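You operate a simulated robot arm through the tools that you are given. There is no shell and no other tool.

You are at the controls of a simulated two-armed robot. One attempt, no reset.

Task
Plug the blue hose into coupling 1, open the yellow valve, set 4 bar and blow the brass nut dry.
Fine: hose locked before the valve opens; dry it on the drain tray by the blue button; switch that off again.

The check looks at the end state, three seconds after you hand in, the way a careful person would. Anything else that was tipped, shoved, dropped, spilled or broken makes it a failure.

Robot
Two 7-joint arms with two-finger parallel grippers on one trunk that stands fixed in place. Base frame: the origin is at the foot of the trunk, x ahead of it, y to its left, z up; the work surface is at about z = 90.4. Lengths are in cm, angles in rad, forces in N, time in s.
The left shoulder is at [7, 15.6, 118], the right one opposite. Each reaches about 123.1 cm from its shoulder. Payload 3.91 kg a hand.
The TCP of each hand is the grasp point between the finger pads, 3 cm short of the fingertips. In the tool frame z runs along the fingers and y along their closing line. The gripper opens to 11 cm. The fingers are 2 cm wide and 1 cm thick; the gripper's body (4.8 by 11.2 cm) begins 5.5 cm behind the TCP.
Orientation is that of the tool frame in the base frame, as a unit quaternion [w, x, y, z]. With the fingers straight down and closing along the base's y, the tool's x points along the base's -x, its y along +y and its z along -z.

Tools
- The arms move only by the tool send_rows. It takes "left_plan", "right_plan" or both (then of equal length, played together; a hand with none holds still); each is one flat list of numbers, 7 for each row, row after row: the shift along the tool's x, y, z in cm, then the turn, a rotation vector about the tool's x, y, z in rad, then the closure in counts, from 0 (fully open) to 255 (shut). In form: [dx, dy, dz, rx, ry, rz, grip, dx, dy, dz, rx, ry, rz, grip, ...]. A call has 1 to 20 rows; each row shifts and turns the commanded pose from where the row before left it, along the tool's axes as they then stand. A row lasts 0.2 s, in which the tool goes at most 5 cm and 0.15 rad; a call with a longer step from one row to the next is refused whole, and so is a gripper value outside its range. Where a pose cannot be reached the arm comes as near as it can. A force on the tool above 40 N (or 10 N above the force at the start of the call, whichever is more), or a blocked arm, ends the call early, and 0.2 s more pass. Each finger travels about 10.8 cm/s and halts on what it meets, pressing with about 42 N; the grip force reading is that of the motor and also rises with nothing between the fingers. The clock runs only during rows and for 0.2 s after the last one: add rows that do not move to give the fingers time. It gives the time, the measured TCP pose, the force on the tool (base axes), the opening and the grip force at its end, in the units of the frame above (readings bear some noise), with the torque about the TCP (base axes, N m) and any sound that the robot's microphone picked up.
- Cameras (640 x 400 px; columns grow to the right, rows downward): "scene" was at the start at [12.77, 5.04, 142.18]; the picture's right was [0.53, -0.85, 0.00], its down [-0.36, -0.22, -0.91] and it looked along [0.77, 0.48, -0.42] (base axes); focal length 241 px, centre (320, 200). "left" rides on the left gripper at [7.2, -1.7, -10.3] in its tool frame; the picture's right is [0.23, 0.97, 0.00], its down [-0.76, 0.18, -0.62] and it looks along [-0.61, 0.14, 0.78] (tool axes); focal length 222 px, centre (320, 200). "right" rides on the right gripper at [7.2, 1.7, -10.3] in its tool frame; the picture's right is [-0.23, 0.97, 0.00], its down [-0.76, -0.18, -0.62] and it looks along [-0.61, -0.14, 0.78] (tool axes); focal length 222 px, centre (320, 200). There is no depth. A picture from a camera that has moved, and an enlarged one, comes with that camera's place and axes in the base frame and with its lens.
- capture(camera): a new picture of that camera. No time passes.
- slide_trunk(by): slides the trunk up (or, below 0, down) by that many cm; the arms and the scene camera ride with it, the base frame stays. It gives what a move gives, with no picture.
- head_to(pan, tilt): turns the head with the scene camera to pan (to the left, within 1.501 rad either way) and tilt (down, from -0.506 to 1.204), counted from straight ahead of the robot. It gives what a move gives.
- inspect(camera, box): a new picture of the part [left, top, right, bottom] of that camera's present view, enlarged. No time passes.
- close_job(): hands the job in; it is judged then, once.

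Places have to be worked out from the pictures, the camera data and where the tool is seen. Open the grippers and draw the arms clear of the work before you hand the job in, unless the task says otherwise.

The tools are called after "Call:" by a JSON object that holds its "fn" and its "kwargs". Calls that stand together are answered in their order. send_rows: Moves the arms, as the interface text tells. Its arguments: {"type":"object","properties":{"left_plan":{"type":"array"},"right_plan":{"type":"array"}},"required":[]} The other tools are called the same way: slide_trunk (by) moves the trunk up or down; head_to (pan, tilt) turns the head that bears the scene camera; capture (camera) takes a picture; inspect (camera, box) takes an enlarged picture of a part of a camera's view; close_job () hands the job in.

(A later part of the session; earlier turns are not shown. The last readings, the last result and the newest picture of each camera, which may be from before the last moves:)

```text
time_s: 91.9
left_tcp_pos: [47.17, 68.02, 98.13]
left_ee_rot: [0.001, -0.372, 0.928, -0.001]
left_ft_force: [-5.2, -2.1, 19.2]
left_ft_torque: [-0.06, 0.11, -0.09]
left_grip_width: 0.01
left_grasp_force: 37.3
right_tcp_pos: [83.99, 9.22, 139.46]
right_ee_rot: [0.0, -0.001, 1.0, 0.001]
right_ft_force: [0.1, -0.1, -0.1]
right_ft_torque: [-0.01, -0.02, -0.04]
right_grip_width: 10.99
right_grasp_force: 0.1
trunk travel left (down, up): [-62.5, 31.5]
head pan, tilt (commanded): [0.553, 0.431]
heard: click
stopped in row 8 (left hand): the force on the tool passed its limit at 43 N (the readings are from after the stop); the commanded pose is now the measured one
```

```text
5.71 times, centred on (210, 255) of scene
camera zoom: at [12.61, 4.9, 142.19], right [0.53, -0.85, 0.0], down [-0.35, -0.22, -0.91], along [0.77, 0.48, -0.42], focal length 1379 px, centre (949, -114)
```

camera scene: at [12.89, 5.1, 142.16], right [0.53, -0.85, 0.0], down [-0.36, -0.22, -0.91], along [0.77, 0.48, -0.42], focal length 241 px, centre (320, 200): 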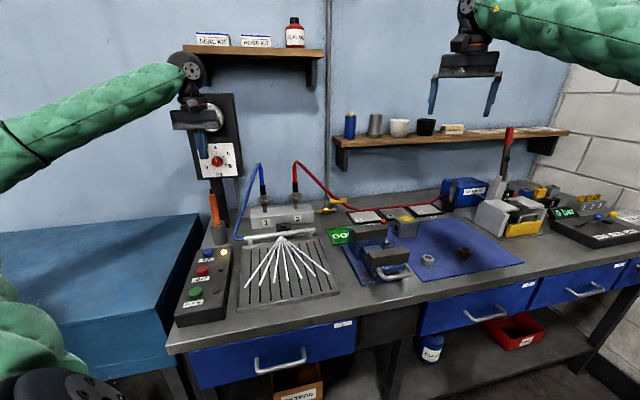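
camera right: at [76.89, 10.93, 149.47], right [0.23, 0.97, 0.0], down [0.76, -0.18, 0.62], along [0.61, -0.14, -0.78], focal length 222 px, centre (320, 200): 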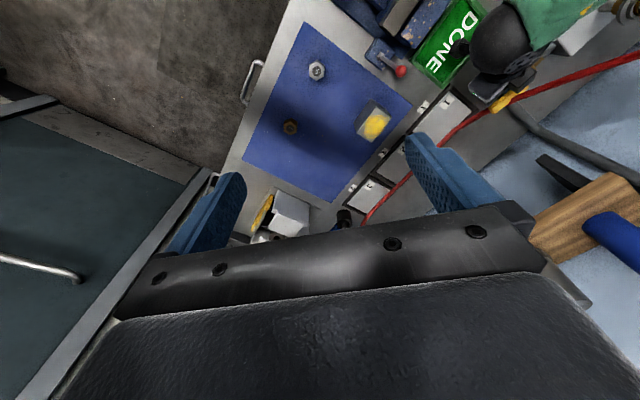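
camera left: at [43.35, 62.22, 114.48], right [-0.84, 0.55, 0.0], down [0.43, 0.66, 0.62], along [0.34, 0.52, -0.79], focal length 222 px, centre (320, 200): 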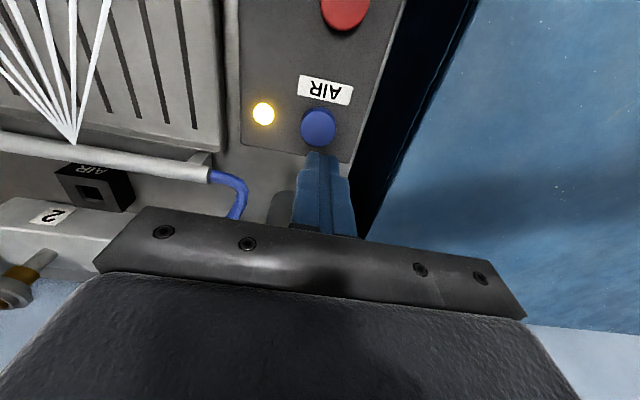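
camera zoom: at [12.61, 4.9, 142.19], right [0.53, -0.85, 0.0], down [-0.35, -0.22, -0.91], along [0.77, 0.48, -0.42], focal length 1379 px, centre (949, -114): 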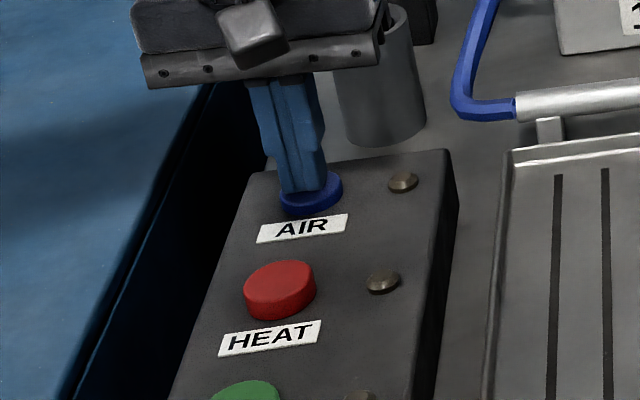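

Click heard and the AIR lamp is off. I'll raise the left hand clear and, together with that, bring the right hand above the brass nut, turning slightly to match its flats.

Call:
{"fn": "send_rows", "kwargs": {"left_plan": [0, 0, -1, 0, 0, 0, 255, 0, 0, -2.5, 0, 0, 0, 255, 0, 0, -3, 0, 0, 0, 255, 0, 0, -3.5, 0, 0, 0, 255, 0, 0, 0, 0, 0, 0, 255, 0, 0, 0, 0, 0, 0, 255, 0, 0, 0, 0, 0, 0, 255, 0, 0, 0, 0, 0, 0, 255, 0, 0, 0, 0, 0, 0, 255], "right_plan": [-1.9, -1.77, 3.67, 0, 0, 0, 60, -1.9, -1.77, 3.67, 0, 0, 0, 60, -1.9, -1.77, 3.67, 0, 0, 0, 60, -1.9, -1.77, 3.67, 0, 0, 0, 60, -1.9, -1.77, 3.67, 0, 0, 0, 60, -1.9, -1.77, 3.67, 0, 0, 0, 60, 0, 0, 0, 0, 0, 0.115, 60, 0, 0, 0, 0, 0, 0.115, 60, 0, 0, 0, 0, 0, 0, 60]}}

Call:
{"fn": "capture", "kwargs": {"camera": "right"}}

Call:
{"fn": "capture", "kwargs": {"camera": "scene"}}

```text
time_s: 93.9
left_tcp_pos: [47.44, 68.22, 108.03]
left_ee_rot: [-0.001, -0.372, 0.928, -0.002]
left_ft_force: [-0.2, 0.1, 0.2]
left_ft_torque: [0.0, 0.0, 0.0]
left_grip_width: 0.01
left_grasp_force: 38.1
right_tcp_pos: [95.51, -1.31, 117.21]
right_ee_rot: [-0.001, 0.115, 0.993, -0.001]
right_ft_force: [0.6, 0.0, -0.1]
right_ft_torque: [-0.02, 0.0, -0.02]
right_grip_width: 8.43
right_grasp_force: 0.0
trunk travel left (down, up): [-62.5, 31.5]
head pan, tilt (commanded): [0.553, 0.431]
```

```text
taken
camera right: at [88.84, 1.99, 127.4], right [0.44, 0.9, 0.0], down [0.7, -0.35, 0.62], along [0.56, -0.28, -0.78], focal length 222 px, centre (320, 200)
```

right: 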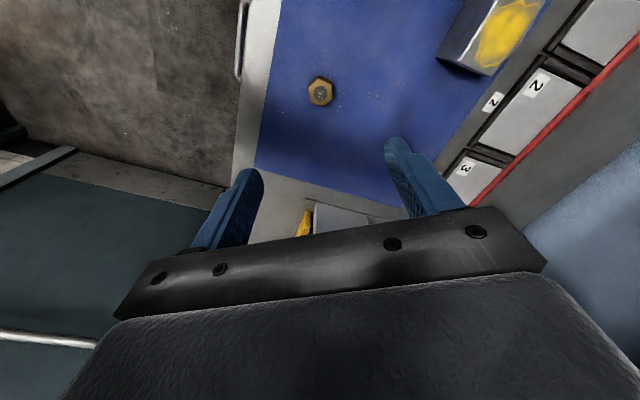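

```text
taken
camera scene: at [12.76, 5.03, 142.18], right [0.53, -0.85, 0.0], down [-0.36, -0.22, -0.91], along [0.77, 0.48, -0.42], focal length 241 px, centre (320, 200)
```

scene: 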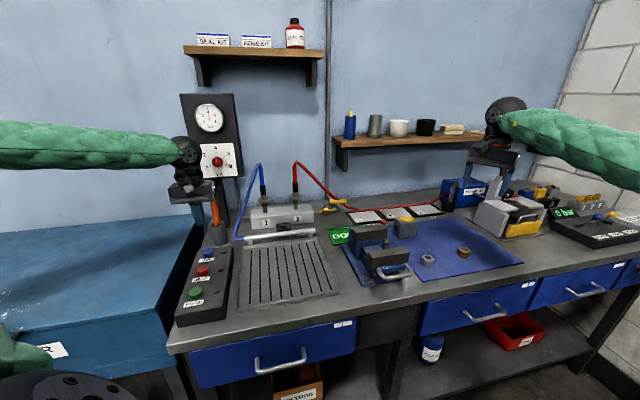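

The brass nut is right on the right hand's axis. I'll zoom in to check its orientation and size.

Call:
{"fn": "inspect", "kwargs": {"camera": "right", "box": [280, 60, 360, 122]}}

Call:
{"fn": "inspect", "kwargs": {"camera": "scene", "box": [410, 230, 490, 280]}}

```text
6.45 times, centred on (320, 91) of right
camera zoom: at [88.84, 1.99, 127.4], right [0.44, 0.9, 0.0], down [0.7, -0.35, 0.62], along [0.56, -0.28, -0.78], focal length 1433 px, centre (320, 903)
```

zoom: 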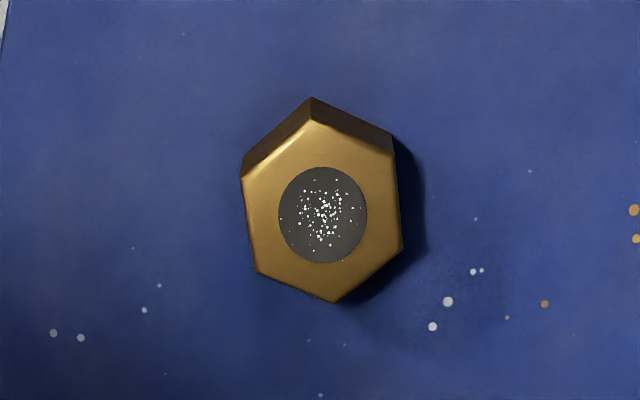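

```text
8.00 times, centred on (450, 255) of scene
camera zoom: at [12.76, 5.03, 142.18], right [0.53, -0.85, 0.0], down [-0.36, -0.22, -0.91], along [0.77, 0.48, -0.42], focal length 1931 px, centre (-720, -240)
```

zoom: 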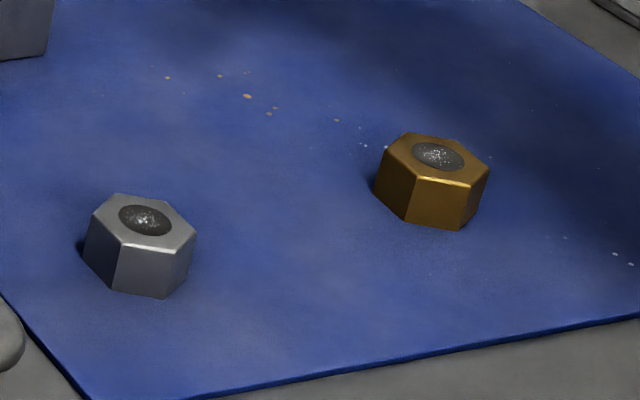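

The nut is about 3.3 cm across flats, centred at about (95.9, −1.4), top z≈92.7; the hand needs 0.09 rad more turn and a 0.4 cm shift. I'll apply that and descend to z≈102 for a check.

Call:
{"fn": "send_rows", "kwargs": {"right_plan": [0, 0, 0, 0, 0, 0.09, 110, -0.427, 0.046, 3.5, 0, 0, 0, 110, 0, 0, 4, 0, 0, 0, 110, 0, 0, 4, 0, 0, 0, 110, 0, 0, 3.7, 0, 0, 0, 110, 0, 0, 0, 0, 0, 0, 110, 0, 0, 0, 0, 0, 0, 110]}}

Call:
{"fn": "capture", "kwargs": {"camera": "right"}}

Call:
{"fn": "inspect", "kwargs": {"camera": "scene", "box": [410, 220, 506, 280]}}

```text
time_s: 95.5
left_tcp_pos: [47.43, 68.3, 107.95]
left_ee_rot: [-0.001, -0.372, 0.928, -0.001]
left_ft_force: [-0.5, 0.0, 0.2]
left_ft_torque: [-0.01, -0.02, 0.05]
left_grip_width: 0.0
left_grasp_force: 38.4
right_tcp_pos: [95.95, -1.3, 101.96]
right_ee_rot: [-0.001, 0.16, 0.987, 0.001]
right_ft_force: [0.5, 0.6, -0.8]
right_ft_torque: [-0.02, -0.01, 0.0]
right_grip_width: 6.25
right_grasp_force: 0.0
trunk travel left (down, up): [-62.5, 31.5]
head pan, tilt (commanded): [0.553, 0.431]
```

```text
taken
camera right: at [89.64, 2.4, 112.21], right [0.52, 0.85, 0.0], down [0.67, -0.41, 0.62], along [0.53, -0.33, -0.78], focal length 222 px, centre (320, 200)
```

right: 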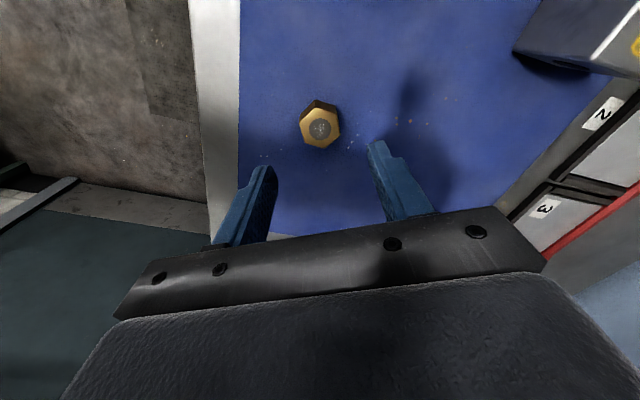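

```text
6.67 times, centred on (458, 250) of scene
camera zoom: at [12.82, 5.03, 142.17], right [0.53, -0.85, 0.0], down [-0.36, -0.22, -0.91], along [0.77, 0.48, -0.42], focal length 1609 px, centre (-600, -133)
```

zoom: 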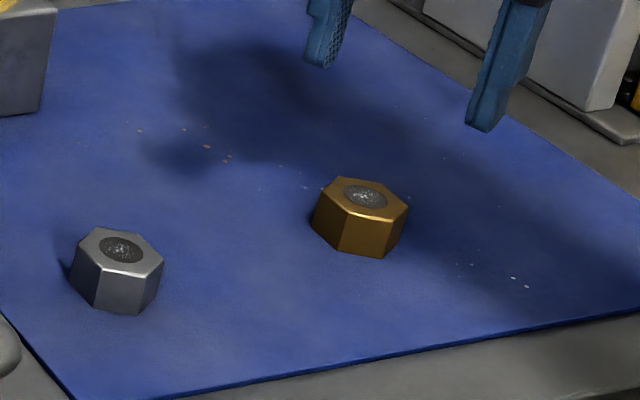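

Call:
{"fn": "inspect", "kwargs": {"camera": "right", "box": [260, 80, 380, 180]}}

```text
4.00 times, centred on (320, 130) of right
camera zoom: at [89.64, 2.4, 112.21], right [0.52, 0.85, 0.0], down [0.67, -0.41, 0.62], along [0.53, -0.33, -0.78], focal length 888 px, centre (320, 480)
```

zoom: 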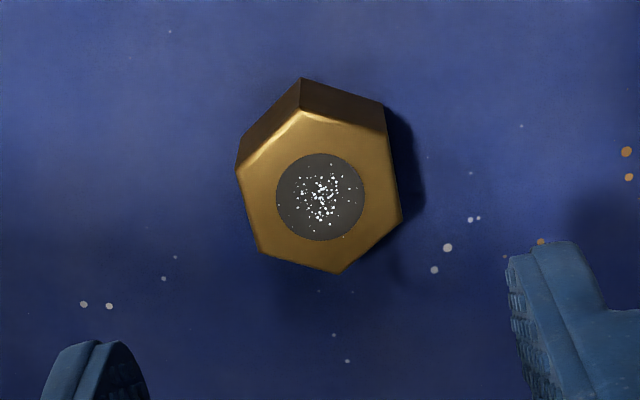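

The nut's centre is on the grasp axis. I'll descend to TCP z≈94.2 around the nut.

Call:
{"fn": "send_rows", "kwargs": {"right_plan": [0, 0, 2.5, 0, 0, 0, 110, 0, 0, 2.5, 0, 0, 0, 110, 0, 0, 1.6, 0, 0, 0, 110, 0, 0, 1.1, 0, 0, 0, 110, 0, 0, 0, 0, 0, 0, 110]}}

Call:
{"fn": "inspect", "kwargs": {"camera": "right", "box": [220, 100, 420, 240]}}

Call:
{"fn": "inspect", "kwargs": {"camera": "scene", "box": [430, 220, 494, 270]}}

```text
time_s: 96.7
left_tcp_pos: [47.45, 68.32, 108.04]
left_ee_rot: [-0.001, -0.373, 0.928, -0.001]
left_ft_force: [0.1, 0.0, 0.4]
left_ft_torque: [0.0, -0.04, -0.01]
left_grip_width: 0.0
left_grasp_force: 37.5
right_tcp_pos: [95.89, -1.48, 94.37]
right_ee_rot: [0.0, 0.159, 0.987, 0.0]
right_ft_force: [-0.6, 0.0, 0.5]
right_ft_torque: [-0.03, 0.0, -0.01]
right_grip_width: 6.25
right_grasp_force: 0.0
trunk travel left (down, up): [-62.5, 31.5]
head pan, tilt (commanded): [0.553, 0.431]
```

```text
2.86 times, centred on (320, 170) of right
camera zoom: at [89.62, 2.42, 104.61], right [0.52, 0.85, 0.0], down [0.67, -0.41, 0.62], along [0.53, -0.32, -0.78], focal length 635 px, centre (320, 286)
```

zoom: 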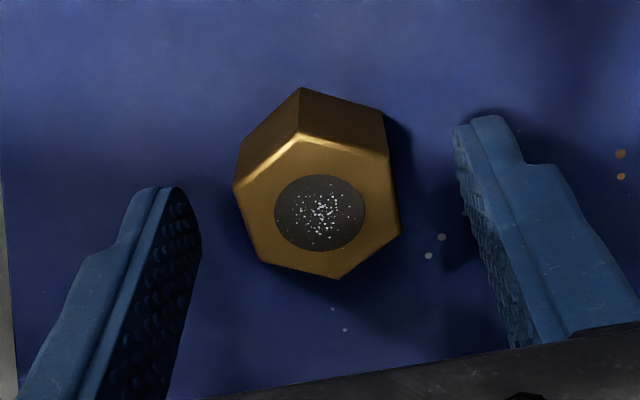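

```text
8.00 times, centred on (462, 245) of scene
camera zoom: at [12.75, 5.04, 142.19], right [0.53, -0.85, 0.0], down [-0.36, -0.22, -0.91], along [0.77, 0.48, -0.42], focal length 1931 px, centre (-816, -160)
```

zoom: 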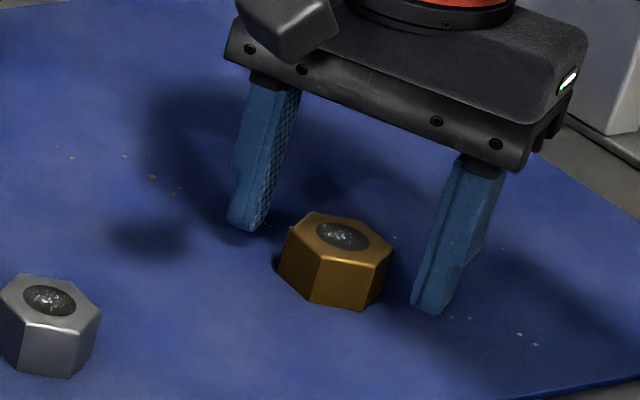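

The fingers straddle the nut. I'll go down 0.3 cm more and close on it.

Call:
{"fn": "send_rows", "kwargs": {"right_plan": [0, 0, 0.3, 0, 0, 0, 110, 0, 0, 0, 0, 0, 0, 255, 0, 0, 0, 0, 0, 0, 255, 0, 0, 0, 0, 0, 0, 255, 0, 0, 0, 0, 0, 0, 255]}}

Call:
{"fn": "inspect", "kwargs": {"camera": "right", "box": [220, 100, 420, 240]}}

```text
time_s: 97.9
left_tcp_pos: [47.43, 68.34, 108.12]
left_ee_rot: [-0.002, -0.372, 0.928, -0.001]
left_ft_force: [-0.1, -1.1, -0.9]
left_ft_torque: [0.03, 0.02, 0.04]
left_grip_width: 0.0
left_grasp_force: 37.6
right_tcp_pos: [95.92, -1.41, 94.12]
right_ee_rot: [0.0, 0.158, 0.987, 0.0]
right_ft_force: [-0.7, 0.7, -0.1]
right_ft_torque: [-0.02, 0.02, 0.01]
right_grip_width: 3.82
right_grasp_force: 41.8
trunk travel left (down, up): [-62.5, 31.5]
head pan, tilt (commanded): [0.553, 0.431]
```

```text
2.86 times, centred on (320, 170) of right
camera zoom: at [89.63, 2.4, 104.29], right [0.52, 0.85, 0.0], down [0.67, -0.41, 0.62], along [0.53, -0.33, -0.78], focal length 635 px, centre (320, 286)
```

zoom: 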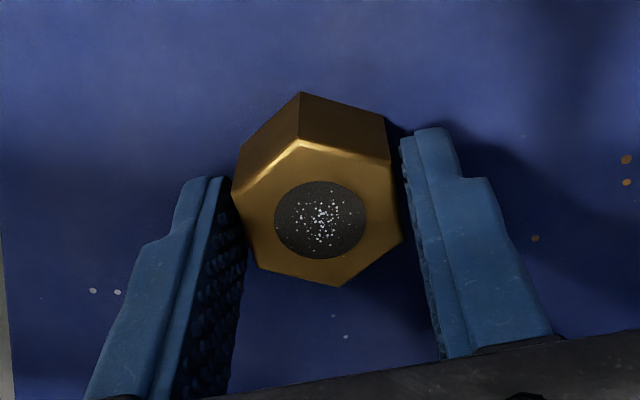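

Gripped at 3.82 cm across the flats. I'll lift the nut and check it is held.

Call:
{"fn": "send_rows", "kwargs": {"right_plan": [0, 0, -1, 0, 0, 0, 255, 0, 0, -2, 0, 0, 0, 255, 0, 0, -3, 0, 0, 0, 255, 0, 0, -4, 0, 0, 0, 255, 0, 0, -4, 0, 0, 0, 255, 0, 0, -4, 0, 0, 0, 255, 0, 0, 0, 0, 0, 0, 255]}}

Call:
{"fn": "inspect", "kwargs": {"camera": "right", "box": [220, 100, 420, 240]}}

Call:
{"fn": "capture", "kwargs": {"camera": "scene"}}

```text
time_s: 99.5
left_tcp_pos: [47.48, 68.33, 108.02]
left_ee_rot: [-0.001, -0.373, 0.928, 0.0]
left_ft_force: [0.7, -0.7, 0.4]
left_ft_torque: [-0.02, 0.02, -0.01]
left_grip_width: 0.0
left_grasp_force: 38.0
right_tcp_pos: [95.87, -1.45, 112.0]
right_ee_rot: [-0.001, 0.159, 0.987, 0.001]
right_ft_force: [0.9, 0.3, 0.8]
right_ft_torque: [0.01, 0.0, 0.01]
right_grip_width: 0.0
right_grasp_force: 37.9
trunk travel left (down, up): [-62.5, 31.5]
head pan, tilt (commanded): [0.553, 0.431]
```

```text
2.86 times, centred on (320, 170) of right
camera zoom: at [89.53, 2.51, 122.21], right [0.52, 0.85, 0.0], down [0.67, -0.41, 0.62], along [0.53, -0.32, -0.78], focal length 635 px, centre (320, 286)
```

zoom: 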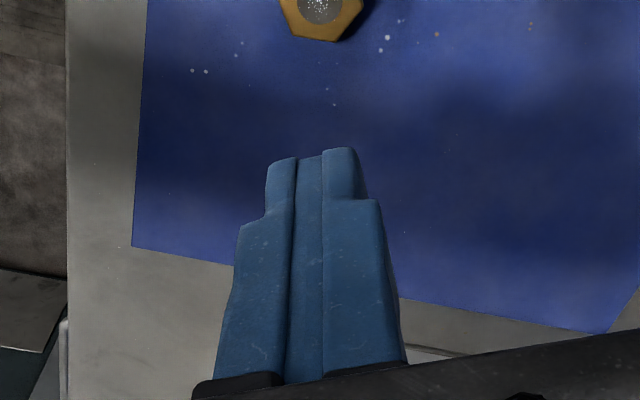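

```text
taken
camera scene: at [12.85, 5.01, 142.17], right [0.53, -0.85, 0.0], down [-0.36, -0.22, -0.91], along [0.77, 0.48, -0.42], focal length 241 px, centre (320, 200)
```

scene: 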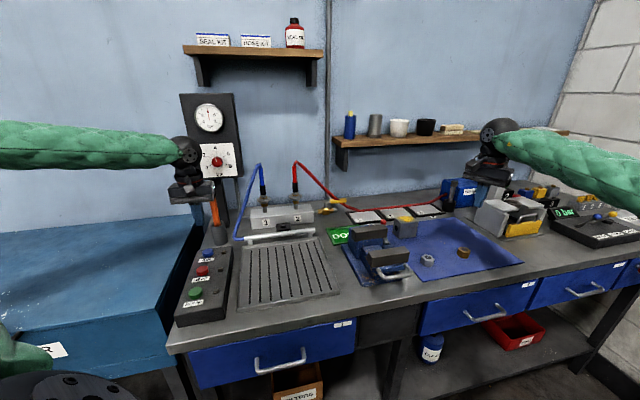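

The nut slipped out and stayed on the mat. I'll look at its position and orientation.

Call:
{"fn": "inspect", "kwargs": {"camera": "right", "box": [280, 60, 360, 122]}}

Call:
{"fn": "inspect", "kwargs": {"camera": "scene", "box": [430, 230, 494, 270]}}

```text
6.45 times, centred on (320, 91) of right
camera zoom: at [89.53, 2.51, 122.21], right [0.52, 0.85, 0.0], down [0.67, -0.41, 0.62], along [0.53, -0.32, -0.78], focal length 1433 px, centre (320, 903)
```

zoom: 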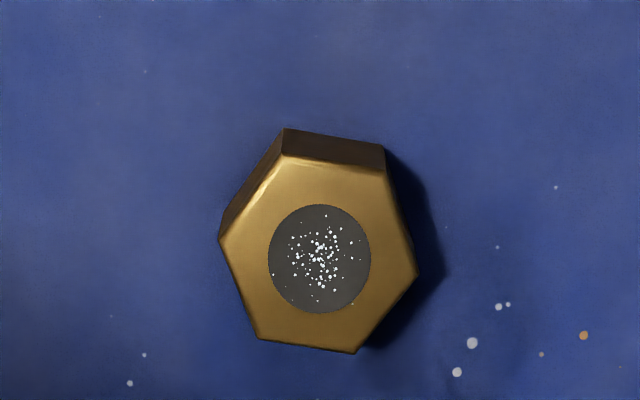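

```text
10.00 times, centred on (462, 250) of scene
camera zoom: at [12.85, 5.01, 142.17], right [0.53, -0.85, 0.0], down [-0.36, -0.22, -0.91], along [0.77, 0.48, -0.42], focal length 2414 px, centre (-1100, -300)
```

zoom: 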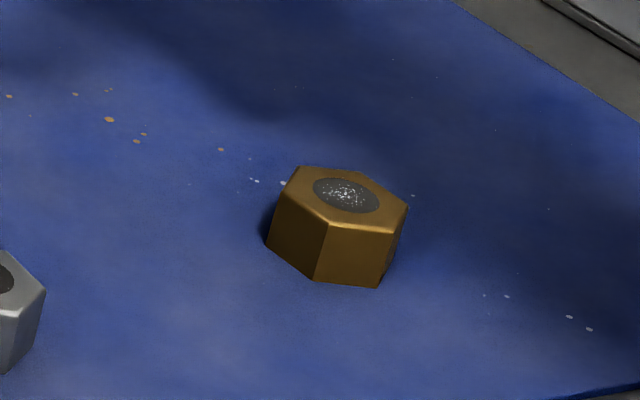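

The nut is at (95.92, −1.40) but turned about 9°, so its flats now face 80° (my grip of 3.82 cm matched its corner distance, not its flats). I'll open, realign to 80°, and descend again.

Call:
{"fn": "send_rows", "kwargs": {"right_plan": [0, 0, 0, 0, 0, -0.076, 110, 0, 0, 0, 0, 0, -0.076, 110, 0, 0, 3.5, 0, 0, 0, 110, 0, 0, 3.5, 0, 0, 0, 110, 0, 0, 3.5, 0, 0, 0, 110, 0, 0, 2.5, 0, 0, 0, 110, 0, 0, 0, 0, 0, 0, 110]}}

Call:
{"fn": "inspect", "kwargs": {"camera": "right", "box": [240, 80, 400, 200]}}

```text
time_s: 101.1
left_tcp_pos: [47.37, 68.32, 108.09]
left_ee_rot: [0.0, -0.373, 0.928, -0.002]
left_ft_force: [0.3, 0.2, 0.1]
left_ft_torque: [0.02, -0.03, 0.0]
left_grip_width: 0.0
left_grasp_force: 37.9
right_tcp_pos: [95.82, -1.49, 99.08]
right_ee_rot: [-0.001, 0.084, 0.997, 0.0]
right_ft_force: [-0.6, -0.3, -0.1]
right_ft_torque: [-0.04, -0.01, 0.03]
right_grip_width: 6.25
right_grasp_force: 0.0
trunk travel left (down, up): [-62.5, 31.5]
head pan, tilt (commanded): [0.553, 0.431]
```

```text
3.33 times, centred on (320, 140) of right
camera zoom: at [88.99, 1.37, 109.31], right [0.39, 0.92, 0.0], down [0.72, -0.3, 0.62], along [0.57, -0.24, -0.78], focal length 740 px, centre (320, 400)
```

zoom: 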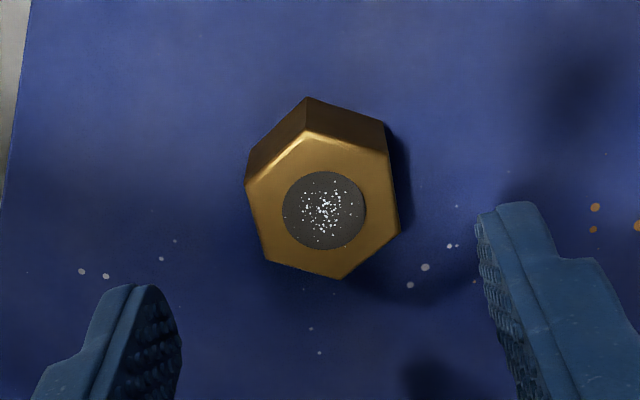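

Aligned at 80.4° and centred. I'll descend to TCP z≈94.0 and close, then read the width.

Call:
{"fn": "send_rows", "kwargs": {"right_plan": [0, 0.03, 2.5, 0, 0, 0, 110, 0, 0, 1.6, 0, 0, 0, 110, 0, 0, 1.0, 0, 0, 0, 110, 0, 0, 0, 0, 0, 0, 110, 0, 0, 0, 0, 0, 0, 255, 0, 0, 0, 0, 0, 0, 255, 0, 0, 0, 0, 0, 0, 255]}}

Call:
{"fn": "inspect", "kwargs": {"camera": "right", "box": [240, 100, 400, 220]}}

Call:
{"fn": "inspect", "kwargs": {"camera": "scene", "box": [430, 220, 494, 270]}}

```text
time_s: 102.7
left_tcp_pos: [47.36, 68.31, 108.08]
left_ee_rot: [-0.001, -0.373, 0.928, -0.002]
left_ft_force: [-0.3, -0.1, -0.1]
left_ft_torque: [0.02, 0.0, 0.01]
left_grip_width: 0.01
left_grasp_force: 37.1
right_tcp_pos: [96.04, -1.36, 94.03]
right_ee_rot: [0.0, 0.084, 0.997, 0.001]
right_ft_force: [-0.2, 0.3, 0.2]
right_ft_torque: [0.01, 0.0, 0.01]
right_grip_width: 3.87
right_grasp_force: 42.2
trunk travel left (down, up): [-62.5, 31.5]
head pan, tilt (commanded): [0.553, 0.431]
```

```text
3.33 times, centred on (320, 160) of right
camera zoom: at [89.14, 1.43, 104.15], right [0.39, 0.92, 0.0], down [0.72, -0.3, 0.62], along [0.57, -0.24, -0.78], focal length 740 px, centre (320, 333)
```

zoom: 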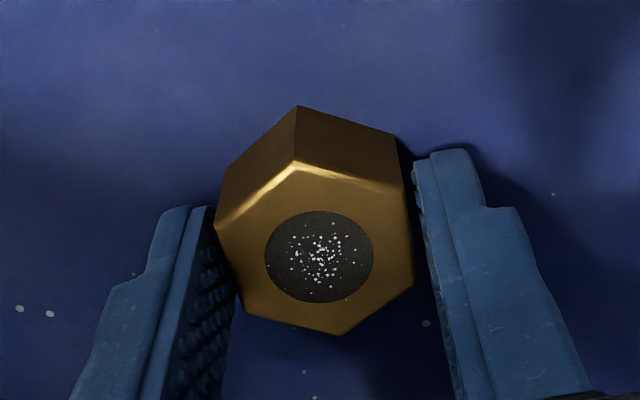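

```text
8.00 times, centred on (462, 245) of scene
camera zoom: at [12.79, 5.04, 142.18], right [0.53, -0.85, 0.0], down [-0.36, -0.22, -0.91], along [0.77, 0.48, -0.42], focal length 1931 px, centre (-816, -160)
```

zoom: 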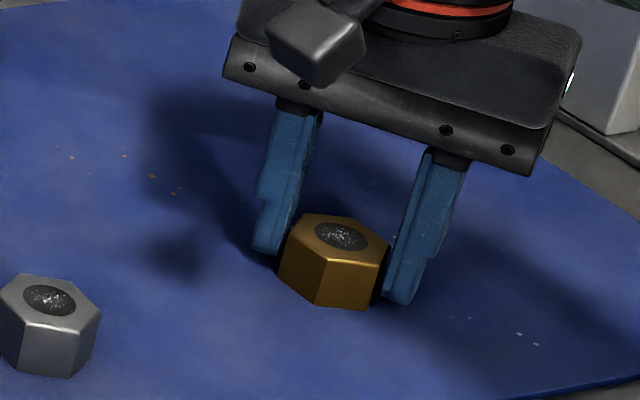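

The width is again 3.87 although I'm aligned with the visible flats. I'll lift very slowly by 0.6 cm and see whether the nut comes along.

Call:
{"fn": "send_rows", "kwargs": {"right_plan": [0, 0, -0.05, 0, 0, 0, 255, 0, 0, -0.1, 0, 0, 0, 255, 0, 0, -0.1, 0, 0, 0, 255, 0, 0, -0.15, 0, 0, 0, 255, 0, 0, -0.2, 0, 0, 0, 255, 0, 0, 0, 0, 0, 0, 255]}}

Call:
{"fn": "inspect", "kwargs": {"camera": "right", "box": [240, 100, 400, 220]}}

Call:
{"fn": "inspect", "kwargs": {"camera": "scene", "box": [430, 220, 494, 270]}}

```text
time_s: 104.1
left_tcp_pos: [47.42, 68.2, 108.02]
left_ee_rot: [-0.001, -0.372, 0.928, -0.002]
left_ft_force: [0.6, -0.1, 0.7]
left_ft_torque: [-0.03, -0.04, -0.01]
left_grip_width: 0.0
left_grasp_force: 38.1
right_tcp_pos: [95.92, -1.44, 94.6]
right_ee_rot: [0.001, 0.084, 0.996, 0.0]
right_ft_force: [-0.2, -0.4, -1.0]
right_ft_torque: [-0.01, -0.03, -0.01]
right_grip_width: 3.88
right_grasp_force: 41.4
trunk travel left (down, up): [-62.5, 31.5]
head pan, tilt (commanded): [0.553, 0.431]
```

```text
3.33 times, centred on (320, 160) of right
camera zoom: at [89.09, 1.43, 104.71], right [0.39, 0.92, 0.0], down [0.72, -0.3, 0.62], along [0.57, -0.24, -0.78], focal length 740 px, centre (320, 333)
```

zoom: 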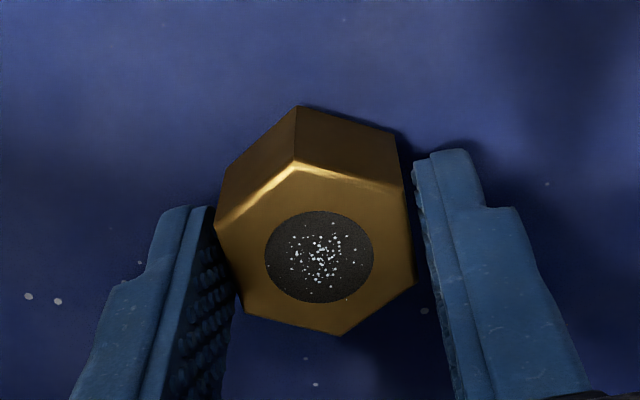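

```text
8.00 times, centred on (462, 245) of scene
camera zoom: at [12.8, 5.04, 142.18], right [0.53, -0.85, 0.0], down [-0.36, -0.22, -0.91], along [0.77, 0.48, -0.42], focal length 1931 px, centre (-816, -160)
```

zoom: 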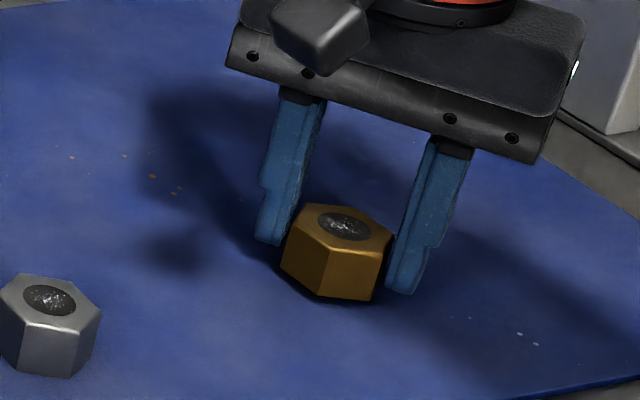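

The nut is rising with the fingers this time. I'll keep lifting slowly with a gentle ramp.

Call:
{"fn": "send_rows", "kwargs": {"right_plan": [0, 0, -0.15, 0, 0, 0, 255, 0, 0, -0.25, 0, 0, 0, 255, 0, 0, -0.35, 0, 0, 0, 255, 0, 0, -0.45, 0, 0, 0, 255, 0, 0, -0.55, 0, 0, 0, 255, 0, 0, -0.6, 0, 0, 0, 255, 0, 0, -0.6, 0, 0, 0, 255, 0, 0, -0.6, 0, 0, 0, 255, 0, 0, -0.5, 0, 0, 0, 255, 0, 0, -0.4, 0, 0, 0, 255, 0, 0, -0.2, 0, 0, 0, 255, 0, 0, 0, 0, 0, 0, 255]}}

Call:
{"fn": "inspect", "kwargs": {"camera": "right", "box": [240, 100, 400, 220]}}

Call:
{"fn": "inspect", "kwargs": {"camera": "scene", "box": [430, 210, 494, 270]}}

```text
time_s: 106.7
left_tcp_pos: [47.58, 68.32, 108.08]
left_ee_rot: [-0.002, -0.372, 0.928, -0.002]
left_ft_force: [0.6, 0.4, 0.9]
left_ft_torque: [-0.02, 0.0, 0.01]
left_grip_width: 0.0
left_grasp_force: 38.1
right_tcp_pos: [95.88, -1.4, 99.13]
right_ee_rot: [0.0, 0.083, 0.997, 0.0]
right_ft_force: [0.2, 0.1, -1.3]
right_ft_torque: [-0.01, 0.02, 0.02]
right_grip_width: 3.83
right_grasp_force: 41.8
trunk travel left (down, up): [-62.5, 31.5]
head pan, tilt (commanded): [0.553, 0.431]
```

```text
3.33 times, centred on (320, 160) of right
camera zoom: at [89.07, 1.46, 109.35], right [0.39, 0.92, 0.0], down [0.72, -0.3, 0.62], along [0.57, -0.24, -0.78], focal length 740 px, centre (320, 333)
```

zoom: 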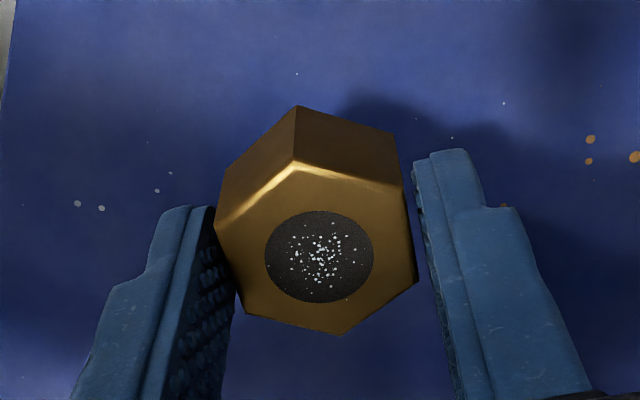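

```text
6.67 times, centred on (462, 240) of scene
camera zoom: at [12.79, 5.04, 142.18], right [0.53, -0.85, 0.0], down [-0.36, -0.22, -0.91], along [0.77, 0.48, -0.42], focal length 1609 px, centre (-627, -67)
```

zoom: 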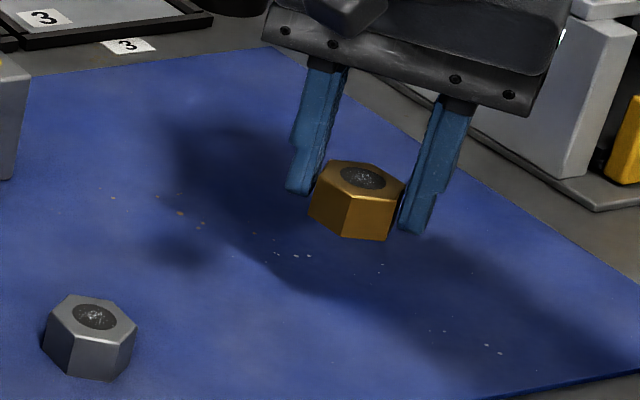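

The nut is held firmly in the air. I'll continue lifting to z≈112 with a gentle speed ramp.

Call:
{"fn": "send_rows", "kwargs": {"right_plan": [0, 0, -0.2, 0, 0, 0, 255, 0, 0, -0.35, 0, 0, 0, 255, 0, 0, -0.5, 0, 0, 0, 255, 0, 0, -0.65, 0, 0, 0, 255, 0, 0, -0.8, 0, 0, 0, 255, 0, 0, -0.9, 0, 0, 0, 255, 0, 0, -0.9, 0, 0, 0, 255, 0, 0, -0.9, 0, 0, 0, 255, 0, 0, -0.9, 0, 0, 0, 255, 0, 0, -0.9, 0, 0, 0, 255, 0, 0, -0.9, 0, 0, 0, 255, 0, 0, -0.9, 0, 0, 0, 255, 0, 0, -0.9, 0, 0, 0, 255, 0, 0, -0.8, 0, 0, 0, 255, 0, 0, -0.65, 0, 0, 0, 255, 0, 0, -0.5, 0, 0, 0, 255, 0, 0, -0.35, 0, 0, 0, 255, 0, 0, -0.2, 0, 0, 0, 255, 0, 0, 0, 0, 0, 0, 255]}}

Call:
{"fn": "capture", "kwargs": {"camera": "right"}}

Call:
{"fn": "capture", "kwargs": {"camera": "scene"}}

```text
time_s: 110.7
left_tcp_pos: [47.41, 68.31, 108.05]
left_ee_rot: [-0.001, -0.372, 0.928, -0.001]
left_ft_force: [0.3, 0.6, 0.7]
left_ft_torque: [0.03, -0.02, 0.0]
left_grip_width: 0.0
left_grasp_force: 37.6
right_tcp_pos: [95.91, -1.36, 111.31]
right_ee_rot: [0.0, 0.084, 0.997, 0.0]
right_ft_force: [-0.5, 0.3, -1.8]
right_ft_torque: [-0.01, 0.01, 0.0]
right_grip_width: 3.85
right_grasp_force: 41.7
trunk travel left (down, up): [-62.5, 31.5]
head pan, tilt (commanded): [0.553, 0.431]
```

```text
taken
camera right: at [89.06, 1.52, 121.52], right [0.39, 0.92, 0.0], down [0.72, -0.3, 0.62], along [0.57, -0.24, -0.78], focal length 222 px, centre (320, 200)
```

right: 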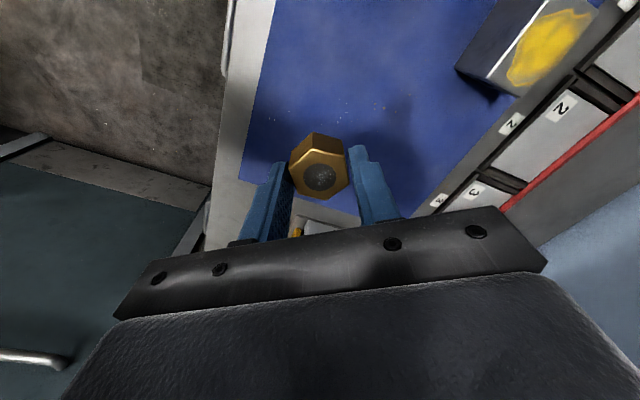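

```text
taken
camera scene: at [12.8, 5.04, 142.18], right [0.53, -0.85, 0.0], down [-0.36, -0.22, -0.91], along [0.77, 0.48, -0.42], focal length 241 px, centre (320, 200)
```

scene: 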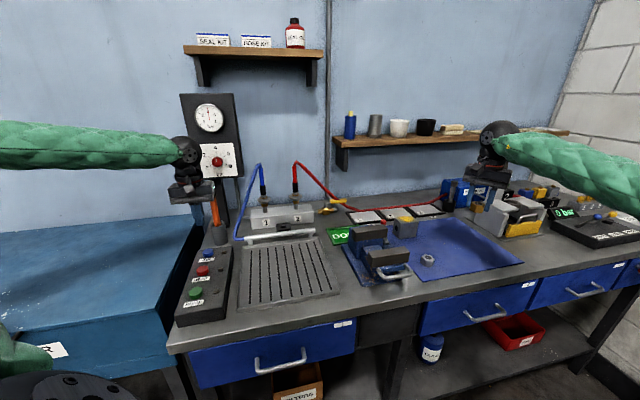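

The nut is held at z≈111. I'll carry it horizontally toward the drain tray with gentle ramps, above the vise.

Call:
{"fn": "send_rows", "kwargs": {"right_plan": [0.216, 0.208, 0, 0, 0, 0, 255, 0.432, 0.416, 0, 0, 0, 0, 255, 0.648, 0.625, 0, 0, 0, 0, 255, 0.864, 0.833, 0, 0, 0, 0, 255, 1.08, 1.041, 0, 0, 0, 0, 255, 1.296, 1.249, 0, 0, 0, 0, 255, 1.296, 1.249, 0, 0, 0, 0, 255, 1.296, 1.249, 0, 0, 0, 0, 255, 1.296, 1.249, 0, 0, 0, 0, 255, 1.296, 1.249, 0, 0, 0, 0, 255, 1.296, 1.249, 0, 0, 0, 0, 255, 1.296, 1.249, 0, 0, 0, 0, 255, 1.296, 1.249, 0, 0, 0, 0, 255, 1.296, 1.249, 0, 0, 0, 0, 255, 1.296, 1.249, 0, 0, 0, 0, 255, 1.08, 1.041, 0, 0, 0, 0, 255, 0.864, 0.833, 0, 0, 0, 0, 255, 0.648, 0.625, 0, 0, 0, 0, 255, 0.432, 0.416, 0, 0, 0, 0, 255, 0.216, 0.208, 0, 0, 0, 0, 255]}}

Call:
{"fn": "capture", "kwargs": {"camera": "right"}}

Call:
{"fn": "capture", "kwargs": {"camera": "scene"}}

```text
time_s: 114.9
left_tcp_pos: [47.52, 68.36, 108.02]
left_ee_rot: [-0.001, -0.372, 0.928, -0.001]
left_ft_force: [-0.9, 0.8, -0.4]
left_ft_torque: [0.03, -0.01, 0.02]
left_grip_width: 0.02
left_grasp_force: 37.8
right_tcp_pos: [79.71, 20.41, 111.33]
right_ee_rot: [0.0, 0.083, 0.997, 0.0]
right_ft_force: [0.5, -0.2, -1.0]
right_ft_torque: [0.0, 0.0, -0.01]
right_grip_width: 3.82
right_grasp_force: 42.1
trunk travel left (down, up): [-62.5, 31.5]
head pan, tilt (commanded): [0.553, 0.431]
```

```text
taken
camera right: at [72.91, 23.2, 121.6], right [0.39, 0.92, 0.0], down [0.72, -0.3, 0.62], along [0.57, -0.24, -0.78], focal length 222 px, centre (320, 200)
```

right: 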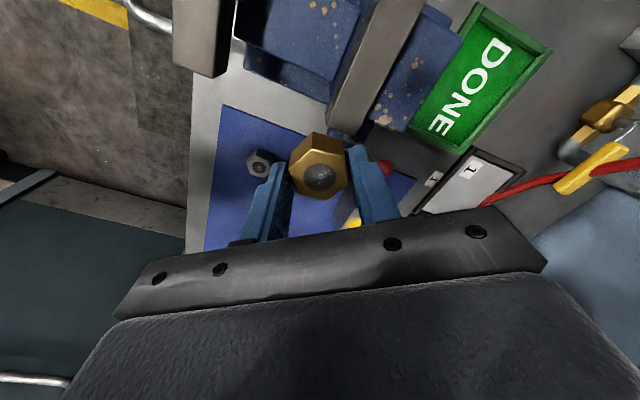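

```text
taken
camera scene: at [12.78, 5.06, 142.18], right [0.53, -0.85, 0.0], down [-0.36, -0.22, -0.91], along [0.77, 0.48, -0.42], focal length 241 px, centre (320, 200)
```

scene: 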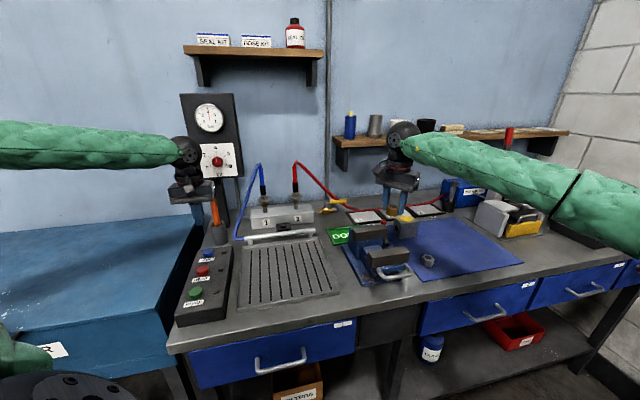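

The nut is still held. I'll continue toward the tray.

Call:
{"fn": "send_rows", "kwargs": {"right_plan": [0.215, 0.209, 0, 0, 0, 0, 255, 0.431, 0.418, 0, 0, 0, 0, 255, 0.646, 0.626, 0, 0, 0, 0, 255, 0.862, 0.835, 0, 0, 0, 0, 255, 1.077, 1.044, 0, 0, 0, 0, 255, 1.292, 1.253, 0, 0, 0, 0, 255, 1.436, 1.392, 0, 0, 0, 0, 255, 1.508, 1.462, 0, 0, 0, 0, 255, 1.508, 1.462, 0, 0, 0, 0, 255, 1.508, 1.462, 0, 0, 0, 0, 255, 1.508, 1.462, 0, 0, 0, 0, 255, 1.508, 1.462, 0, 0, 0, 0, 255, 1.508, 1.462, 0, 0, 0, 0, 255, 1.508, 1.462, 0, 0, 0, 0, 255, 1.436, 1.392, 0, 0, 0, 0, 255, 1.292, 1.253, 0, 0, 0, 0, 255, 1.077, 1.044, 0, 0, 0, 0, 255, 0.862, 0.835, 0, 0, 0, 0, 255, 0.646, 0.626, 0, 0, 0, 0, 255, 0.431, 0.418, 0, 0, 0, 0, 255]}}

Call:
{"fn": "capture", "kwargs": {"camera": "right"}}

Call:
{"fn": "capture", "kwargs": {"camera": "scene"}}

```text
time_s: 119.1
left_tcp_pos: [47.44, 68.27, 108.03]
left_ee_rot: [-0.002, -0.372, 0.928, 0.0]
left_ft_force: [0.4, 0.4, -0.5]
left_ft_torque: [-0.01, 0.0, 0.02]
left_grip_width: 0.0
left_grasp_force: 37.6
right_tcp_pos: [61.34, 45.3, 111.47]
right_ee_rot: [0.001, 0.083, 0.997, 0.0]
right_ft_force: [0.0, -1.1, -1.5]
right_ft_torque: [0.01, 0.03, 0.02]
right_grip_width: 3.82
right_grasp_force: 42.6
trunk travel left (down, up): [-62.5, 31.5]
head pan, tilt (commanded): [0.553, 0.431]
```

```text
taken
camera right: at [54.65, 48.19, 121.6], right [0.39, 0.92, 0.0], down [0.72, -0.3, 0.62], along [0.57, -0.24, -0.78], focal length 222 px, centre (320, 200)
```

right: 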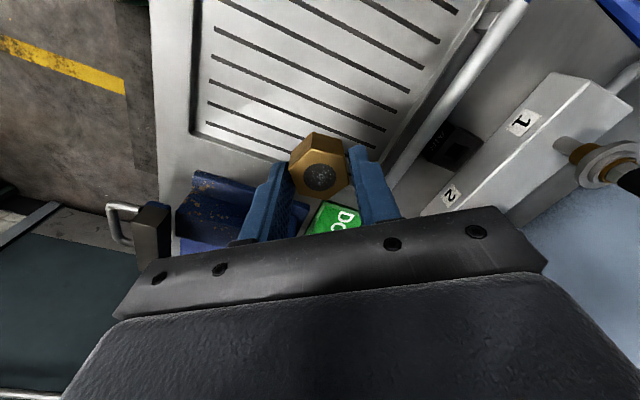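

```text
taken
camera scene: at [12.77, 5.1, 142.18], right [0.53, -0.85, 0.0], down [-0.36, -0.22, -0.91], along [0.77, 0.48, -0.42], focal length 241 px, centre (320, 200)
```

scene: 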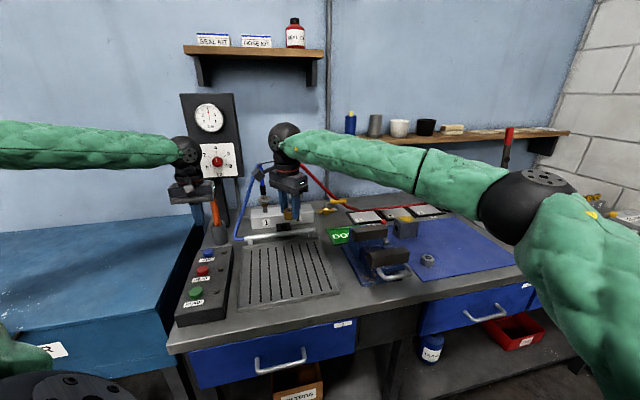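

The nut is over the tray; the nozzle is at about (68.6, 54.3) and the tray centre at (58.1, 45.6), so I'll set it down at about (60.6, 46.8) on the jet axis. Shifting slightly and lowering gently to z≈97.6 first.

Call:
{"fn": "send_rows", "kwargs": {"right_plan": [0.3, 0.4, 0, 0, 0, 0, 255, 0.46, 0.64, 0, 0, 0, 0, 255, 0.3, 0.4, 0, 0, 0, 0, 255, 0, 0, 0.2, 0, 0, 0, 255, 0, 0, 0.4, 0, 0, 0, 255, 0, 0, 0.6, 0, 0, 0, 255, 0, 0, 0.8, 0, 0, 0, 255, 0, 0, 1, 0, 0, 0, 255, 0, 0, 1, 0, 0, 0, 255, 0, 0, 1, 0, 0, 0, 255, 0, 0, 1, 0, 0, 0, 255, 0, 0, 1, 0, 0, 0, 255, 0, 0, 1, 0, 0, 0, 255, 0, 0, 1, 0, 0, 0, 255, 0, 0, 1, 0, 0, 0, 255, 0, 0, 1, 0, 0, 0, 255, 0, 0, 1, 0, 0, 0, 255, 0, 0, 0.8, 0, 0, 0, 255, 0, 0, 0.6, 0, 0, 0, 255, 0, 0, 0.4, 0, 0, 0, 255]}}

Call:
{"fn": "capture", "kwargs": {"camera": "right"}}

Call:
{"fn": "inspect", "kwargs": {"camera": "scene", "box": [230, 200, 350, 300]}}

```text
time_s: 123.3
left_tcp_pos: [47.32, 68.3, 108.06]
left_ee_rot: [-0.001, -0.372, 0.928, -0.001]
left_ft_force: [0.1, 0.1, -0.2]
left_ft_torque: [0.03, -0.01, -0.03]
left_grip_width: 0.0
left_grasp_force: 38.1
right_tcp_pos: [60.56, 46.91, 97.67]
right_ee_rot: [0.0, 0.084, 0.996, 0.0]
right_ft_force: [-0.5, 0.6, -0.8]
right_ft_torque: [0.01, 0.0, 0.03]
right_grip_width: 3.83
right_grasp_force: 41.9
trunk travel left (down, up): [-62.5, 31.5]
head pan, tilt (commanded): [0.553, 0.431]
```

```text
taken
camera right: at [53.8, 49.71, 107.81], right [0.39, 0.92, 0.0], down [0.72, -0.3, 0.62], along [0.57, -0.24, -0.78], focal length 222 px, centre (320, 200)
```

right: 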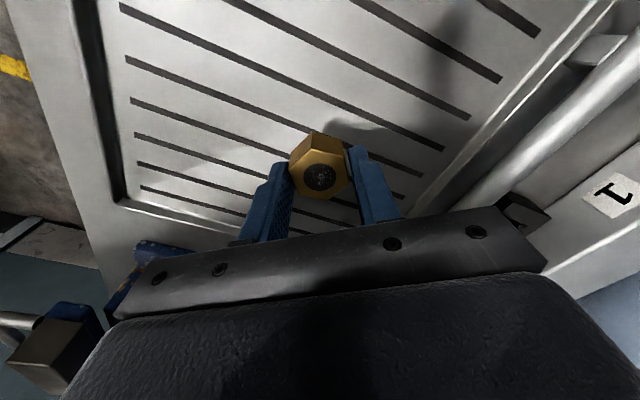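

```text
4.00 times, centred on (290, 250) of scene
camera zoom: at [12.78, 5.07, 142.18], right [0.53, -0.85, 0.0], down [-0.36, -0.22, -0.91], along [0.77, 0.48, -0.42], focal length 966 px, centre (440, 0)
```

zoom: 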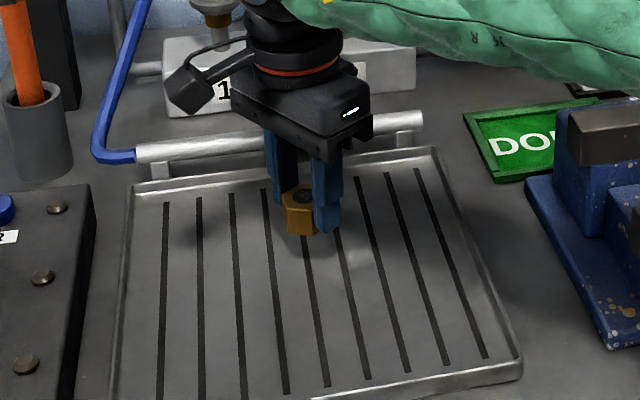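

The nut hangs above the rear-middle of the tray. I'll lower it slowly toward the tray floor.

Call:
{"fn": "send_rows", "kwargs": {"right_plan": [0, 0, 0.4, 0, 0, 0, 255, 0, 0, 0.5, 0, 0, 0, 255, 0, 0, 0.5, 0, 0, 0, 255, 0, 0, 0.5, 0, 0, 0, 255, 0, 0, 0.4, 0, 0, 0, 255, 0, 0, 0.3, 0, 0, 0, 255, 0, 0, 0.2, 0, 0, 0, 255, 0, 0, 0, 0, 0, 0, 255]}}

Call:
{"fn": "inspect", "kwargs": {"camera": "scene", "box": [280, 230, 330, 270]}}

```text
time_s: 125.1
left_tcp_pos: [47.52, 68.22, 108.02]
left_ee_rot: [-0.001, -0.372, 0.928, -0.001]
left_ft_force: [0.2, -0.2, 1.0]
left_ft_torque: [0.02, 0.0, -0.02]
left_grip_width: 0.01
left_grasp_force: 37.6
right_tcp_pos: [60.63, 46.89, 94.74]
right_ee_rot: [0.0, 0.083, 0.997, 0.0]
right_ft_force: [-0.4, 0.5, -0.9]
right_ft_torque: [-0.01, -0.06, 0.02]
right_grip_width: 3.85
right_grasp_force: 41.8
trunk travel left (down, up): [-62.5, 31.5]
head pan, tilt (commanded): [0.553, 0.431]
```

```text
10.00 times, centred on (305, 250) of scene
camera zoom: at [12.78, 5.07, 142.18], right [0.53, -0.85, 0.0], down [-0.36, -0.22, -0.91], along [0.77, 0.48, -0.42], focal length 2414 px, centre (470, -300)
```

zoom: 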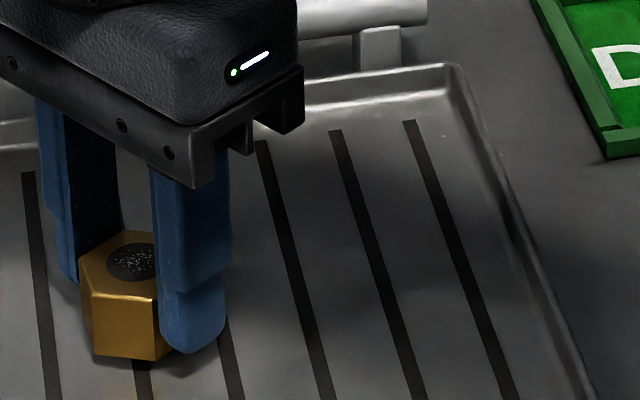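

It is almost on the floor and still hanging free. I'll lower in 0.1 cm steps until it touches.

Call:
{"fn": "send_rows", "kwargs": {"right_plan": [0, 0, 0.1, 0, 0, 0, 255, 0, 0, 0.1, 0, 0, 0, 255, 0, 0, 0.1, 0, 0, 0, 255, 0, 0, 0, 0, 0, 0, 255]}}

Call:
{"fn": "inspect", "kwargs": {"camera": "scene", "box": [280, 230, 330, 270]}}

```text
time_s: 126.1
left_tcp_pos: [47.46, 68.33, 108.15]
left_ee_rot: [-0.001, -0.373, 0.928, -0.001]
left_ft_force: [-0.9, 1.2, -0.5]
left_ft_torque: [0.0, 0.02, 0.0]
left_grip_width: 0.0
left_grasp_force: 37.7
right_tcp_pos: [60.66, 46.86, 94.45]
right_ee_rot: [0.0, 0.084, 0.996, 0.0]
right_ft_force: [0.0, -0.2, -1.5]
right_ft_torque: [0.0, 0.02, 0.0]
right_grip_width: 3.84
right_grasp_force: 42.1
trunk travel left (down, up): [-62.5, 31.5]
head pan, tilt (commanded): [0.553, 0.431]
```

```text
10.00 times, centred on (305, 250) of scene
camera zoom: at [12.78, 5.07, 142.18], right [0.53, -0.85, 0.0], down [-0.36, -0.22, -0.91], along [0.77, 0.48, -0.42], focal length 2414 px, centre (470, -300)
```

zoom: 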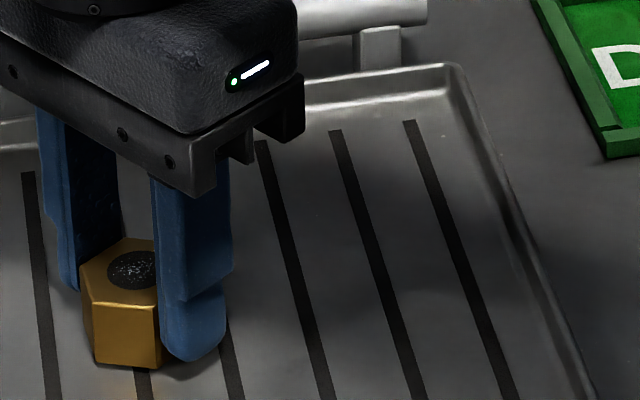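

Call:
{"fn": "send_rows", "kwargs": {"right_plan": [0, 0, 0.1, 0, 0, 0, 255, 0, 0, 0.1, 0, 0, 0, 255, 0, 0, 0.08, 0, 0, 0, 255, 0, 0, 0, 0, 0, 0, 255]}}

Call:
{"fn": "inspect", "kwargs": {"camera": "scene", "box": [280, 230, 330, 270]}}

```text
time_s: 127.1
left_tcp_pos: [47.52, 68.31, 108.03]
left_ee_rot: [-0.002, -0.372, 0.928, -0.002]
left_ft_force: [-0.2, -0.1, -0.7]
left_ft_torque: [0.02, 0.0, 0.0]
left_grip_width: 0.02
left_grasp_force: 37.6
right_tcp_pos: [60.65, 46.86, 94.27]
right_ee_rot: [-0.001, 0.083, 0.997, 0.0]
right_ft_force: [0.2, -0.1, -1.5]
right_ft_torque: [-0.03, -0.01, 0.0]
right_grip_width: 3.82
right_grasp_force: 42.4
trunk travel left (down, up): [-62.5, 31.5]
head pan, tilt (commanded): [0.553, 0.431]
```

```text
10.00 times, centred on (305, 250) of scene
camera zoom: at [12.78, 5.07, 142.18], right [0.53, -0.85, 0.0], down [-0.36, -0.22, -0.91], along [0.77, 0.48, -0.42], focal length 2414 px, centre (470, -300)
```

zoom: 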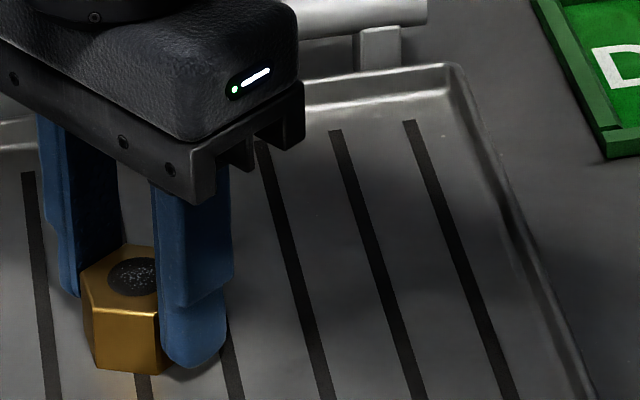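

Not touching yet (weight still on the hand). I'll continue in small steps.

Call:
{"fn": "send_rows", "kwargs": {"right_plan": [0, 0, 0.1, 0, 0, 0, 255, 0, 0, 0, 0, 0, 0, 255, 0, 0, 0.1, 0, 0, 0, 255, 0, 0, 0, 0, 0, 0, 255]}}

Call:
{"fn": "inspect", "kwargs": {"camera": "scene", "box": [280, 230, 330, 270]}}

```text
time_s: 128.1
left_tcp_pos: [47.33, 68.25, 107.93]
left_ee_rot: [-0.001, -0.372, 0.928, -0.001]
left_ft_force: [0.1, -0.7, 0.3]
left_ft_torque: [0.0, 0.02, -0.01]
left_grip_width: 0.01
left_grasp_force: 37.3
right_tcp_pos: [60.61, 46.87, 94.22]
right_ee_rot: [-0.001, 0.083, 0.997, 0.001]
right_ft_force: [3.5, 1.9, 13.0]
right_ft_torque: [0.06, -0.11, 0.0]
right_grip_width: 3.83
right_grasp_force: 41.8
trunk travel left (down, up): [-62.5, 31.5]
head pan, tilt (commanded): [0.553, 0.431]
```

```text
10.00 times, centred on (305, 250) of scene
camera zoom: at [12.72, 5.02, 142.21], right [0.53, -0.85, 0.0], down [-0.36, -0.22, -0.91], along [0.77, 0.48, -0.42], focal length 2414 px, centre (470, -300)
```

zoom: 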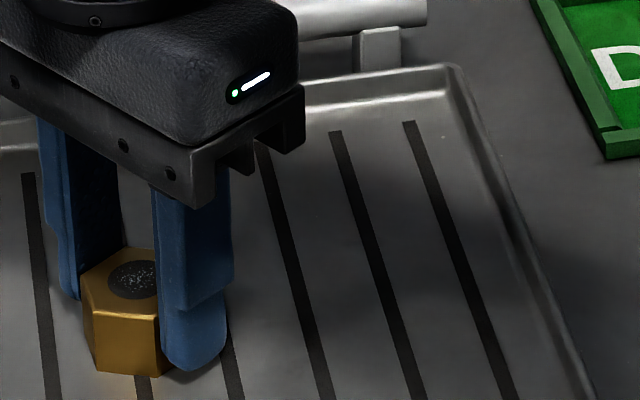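

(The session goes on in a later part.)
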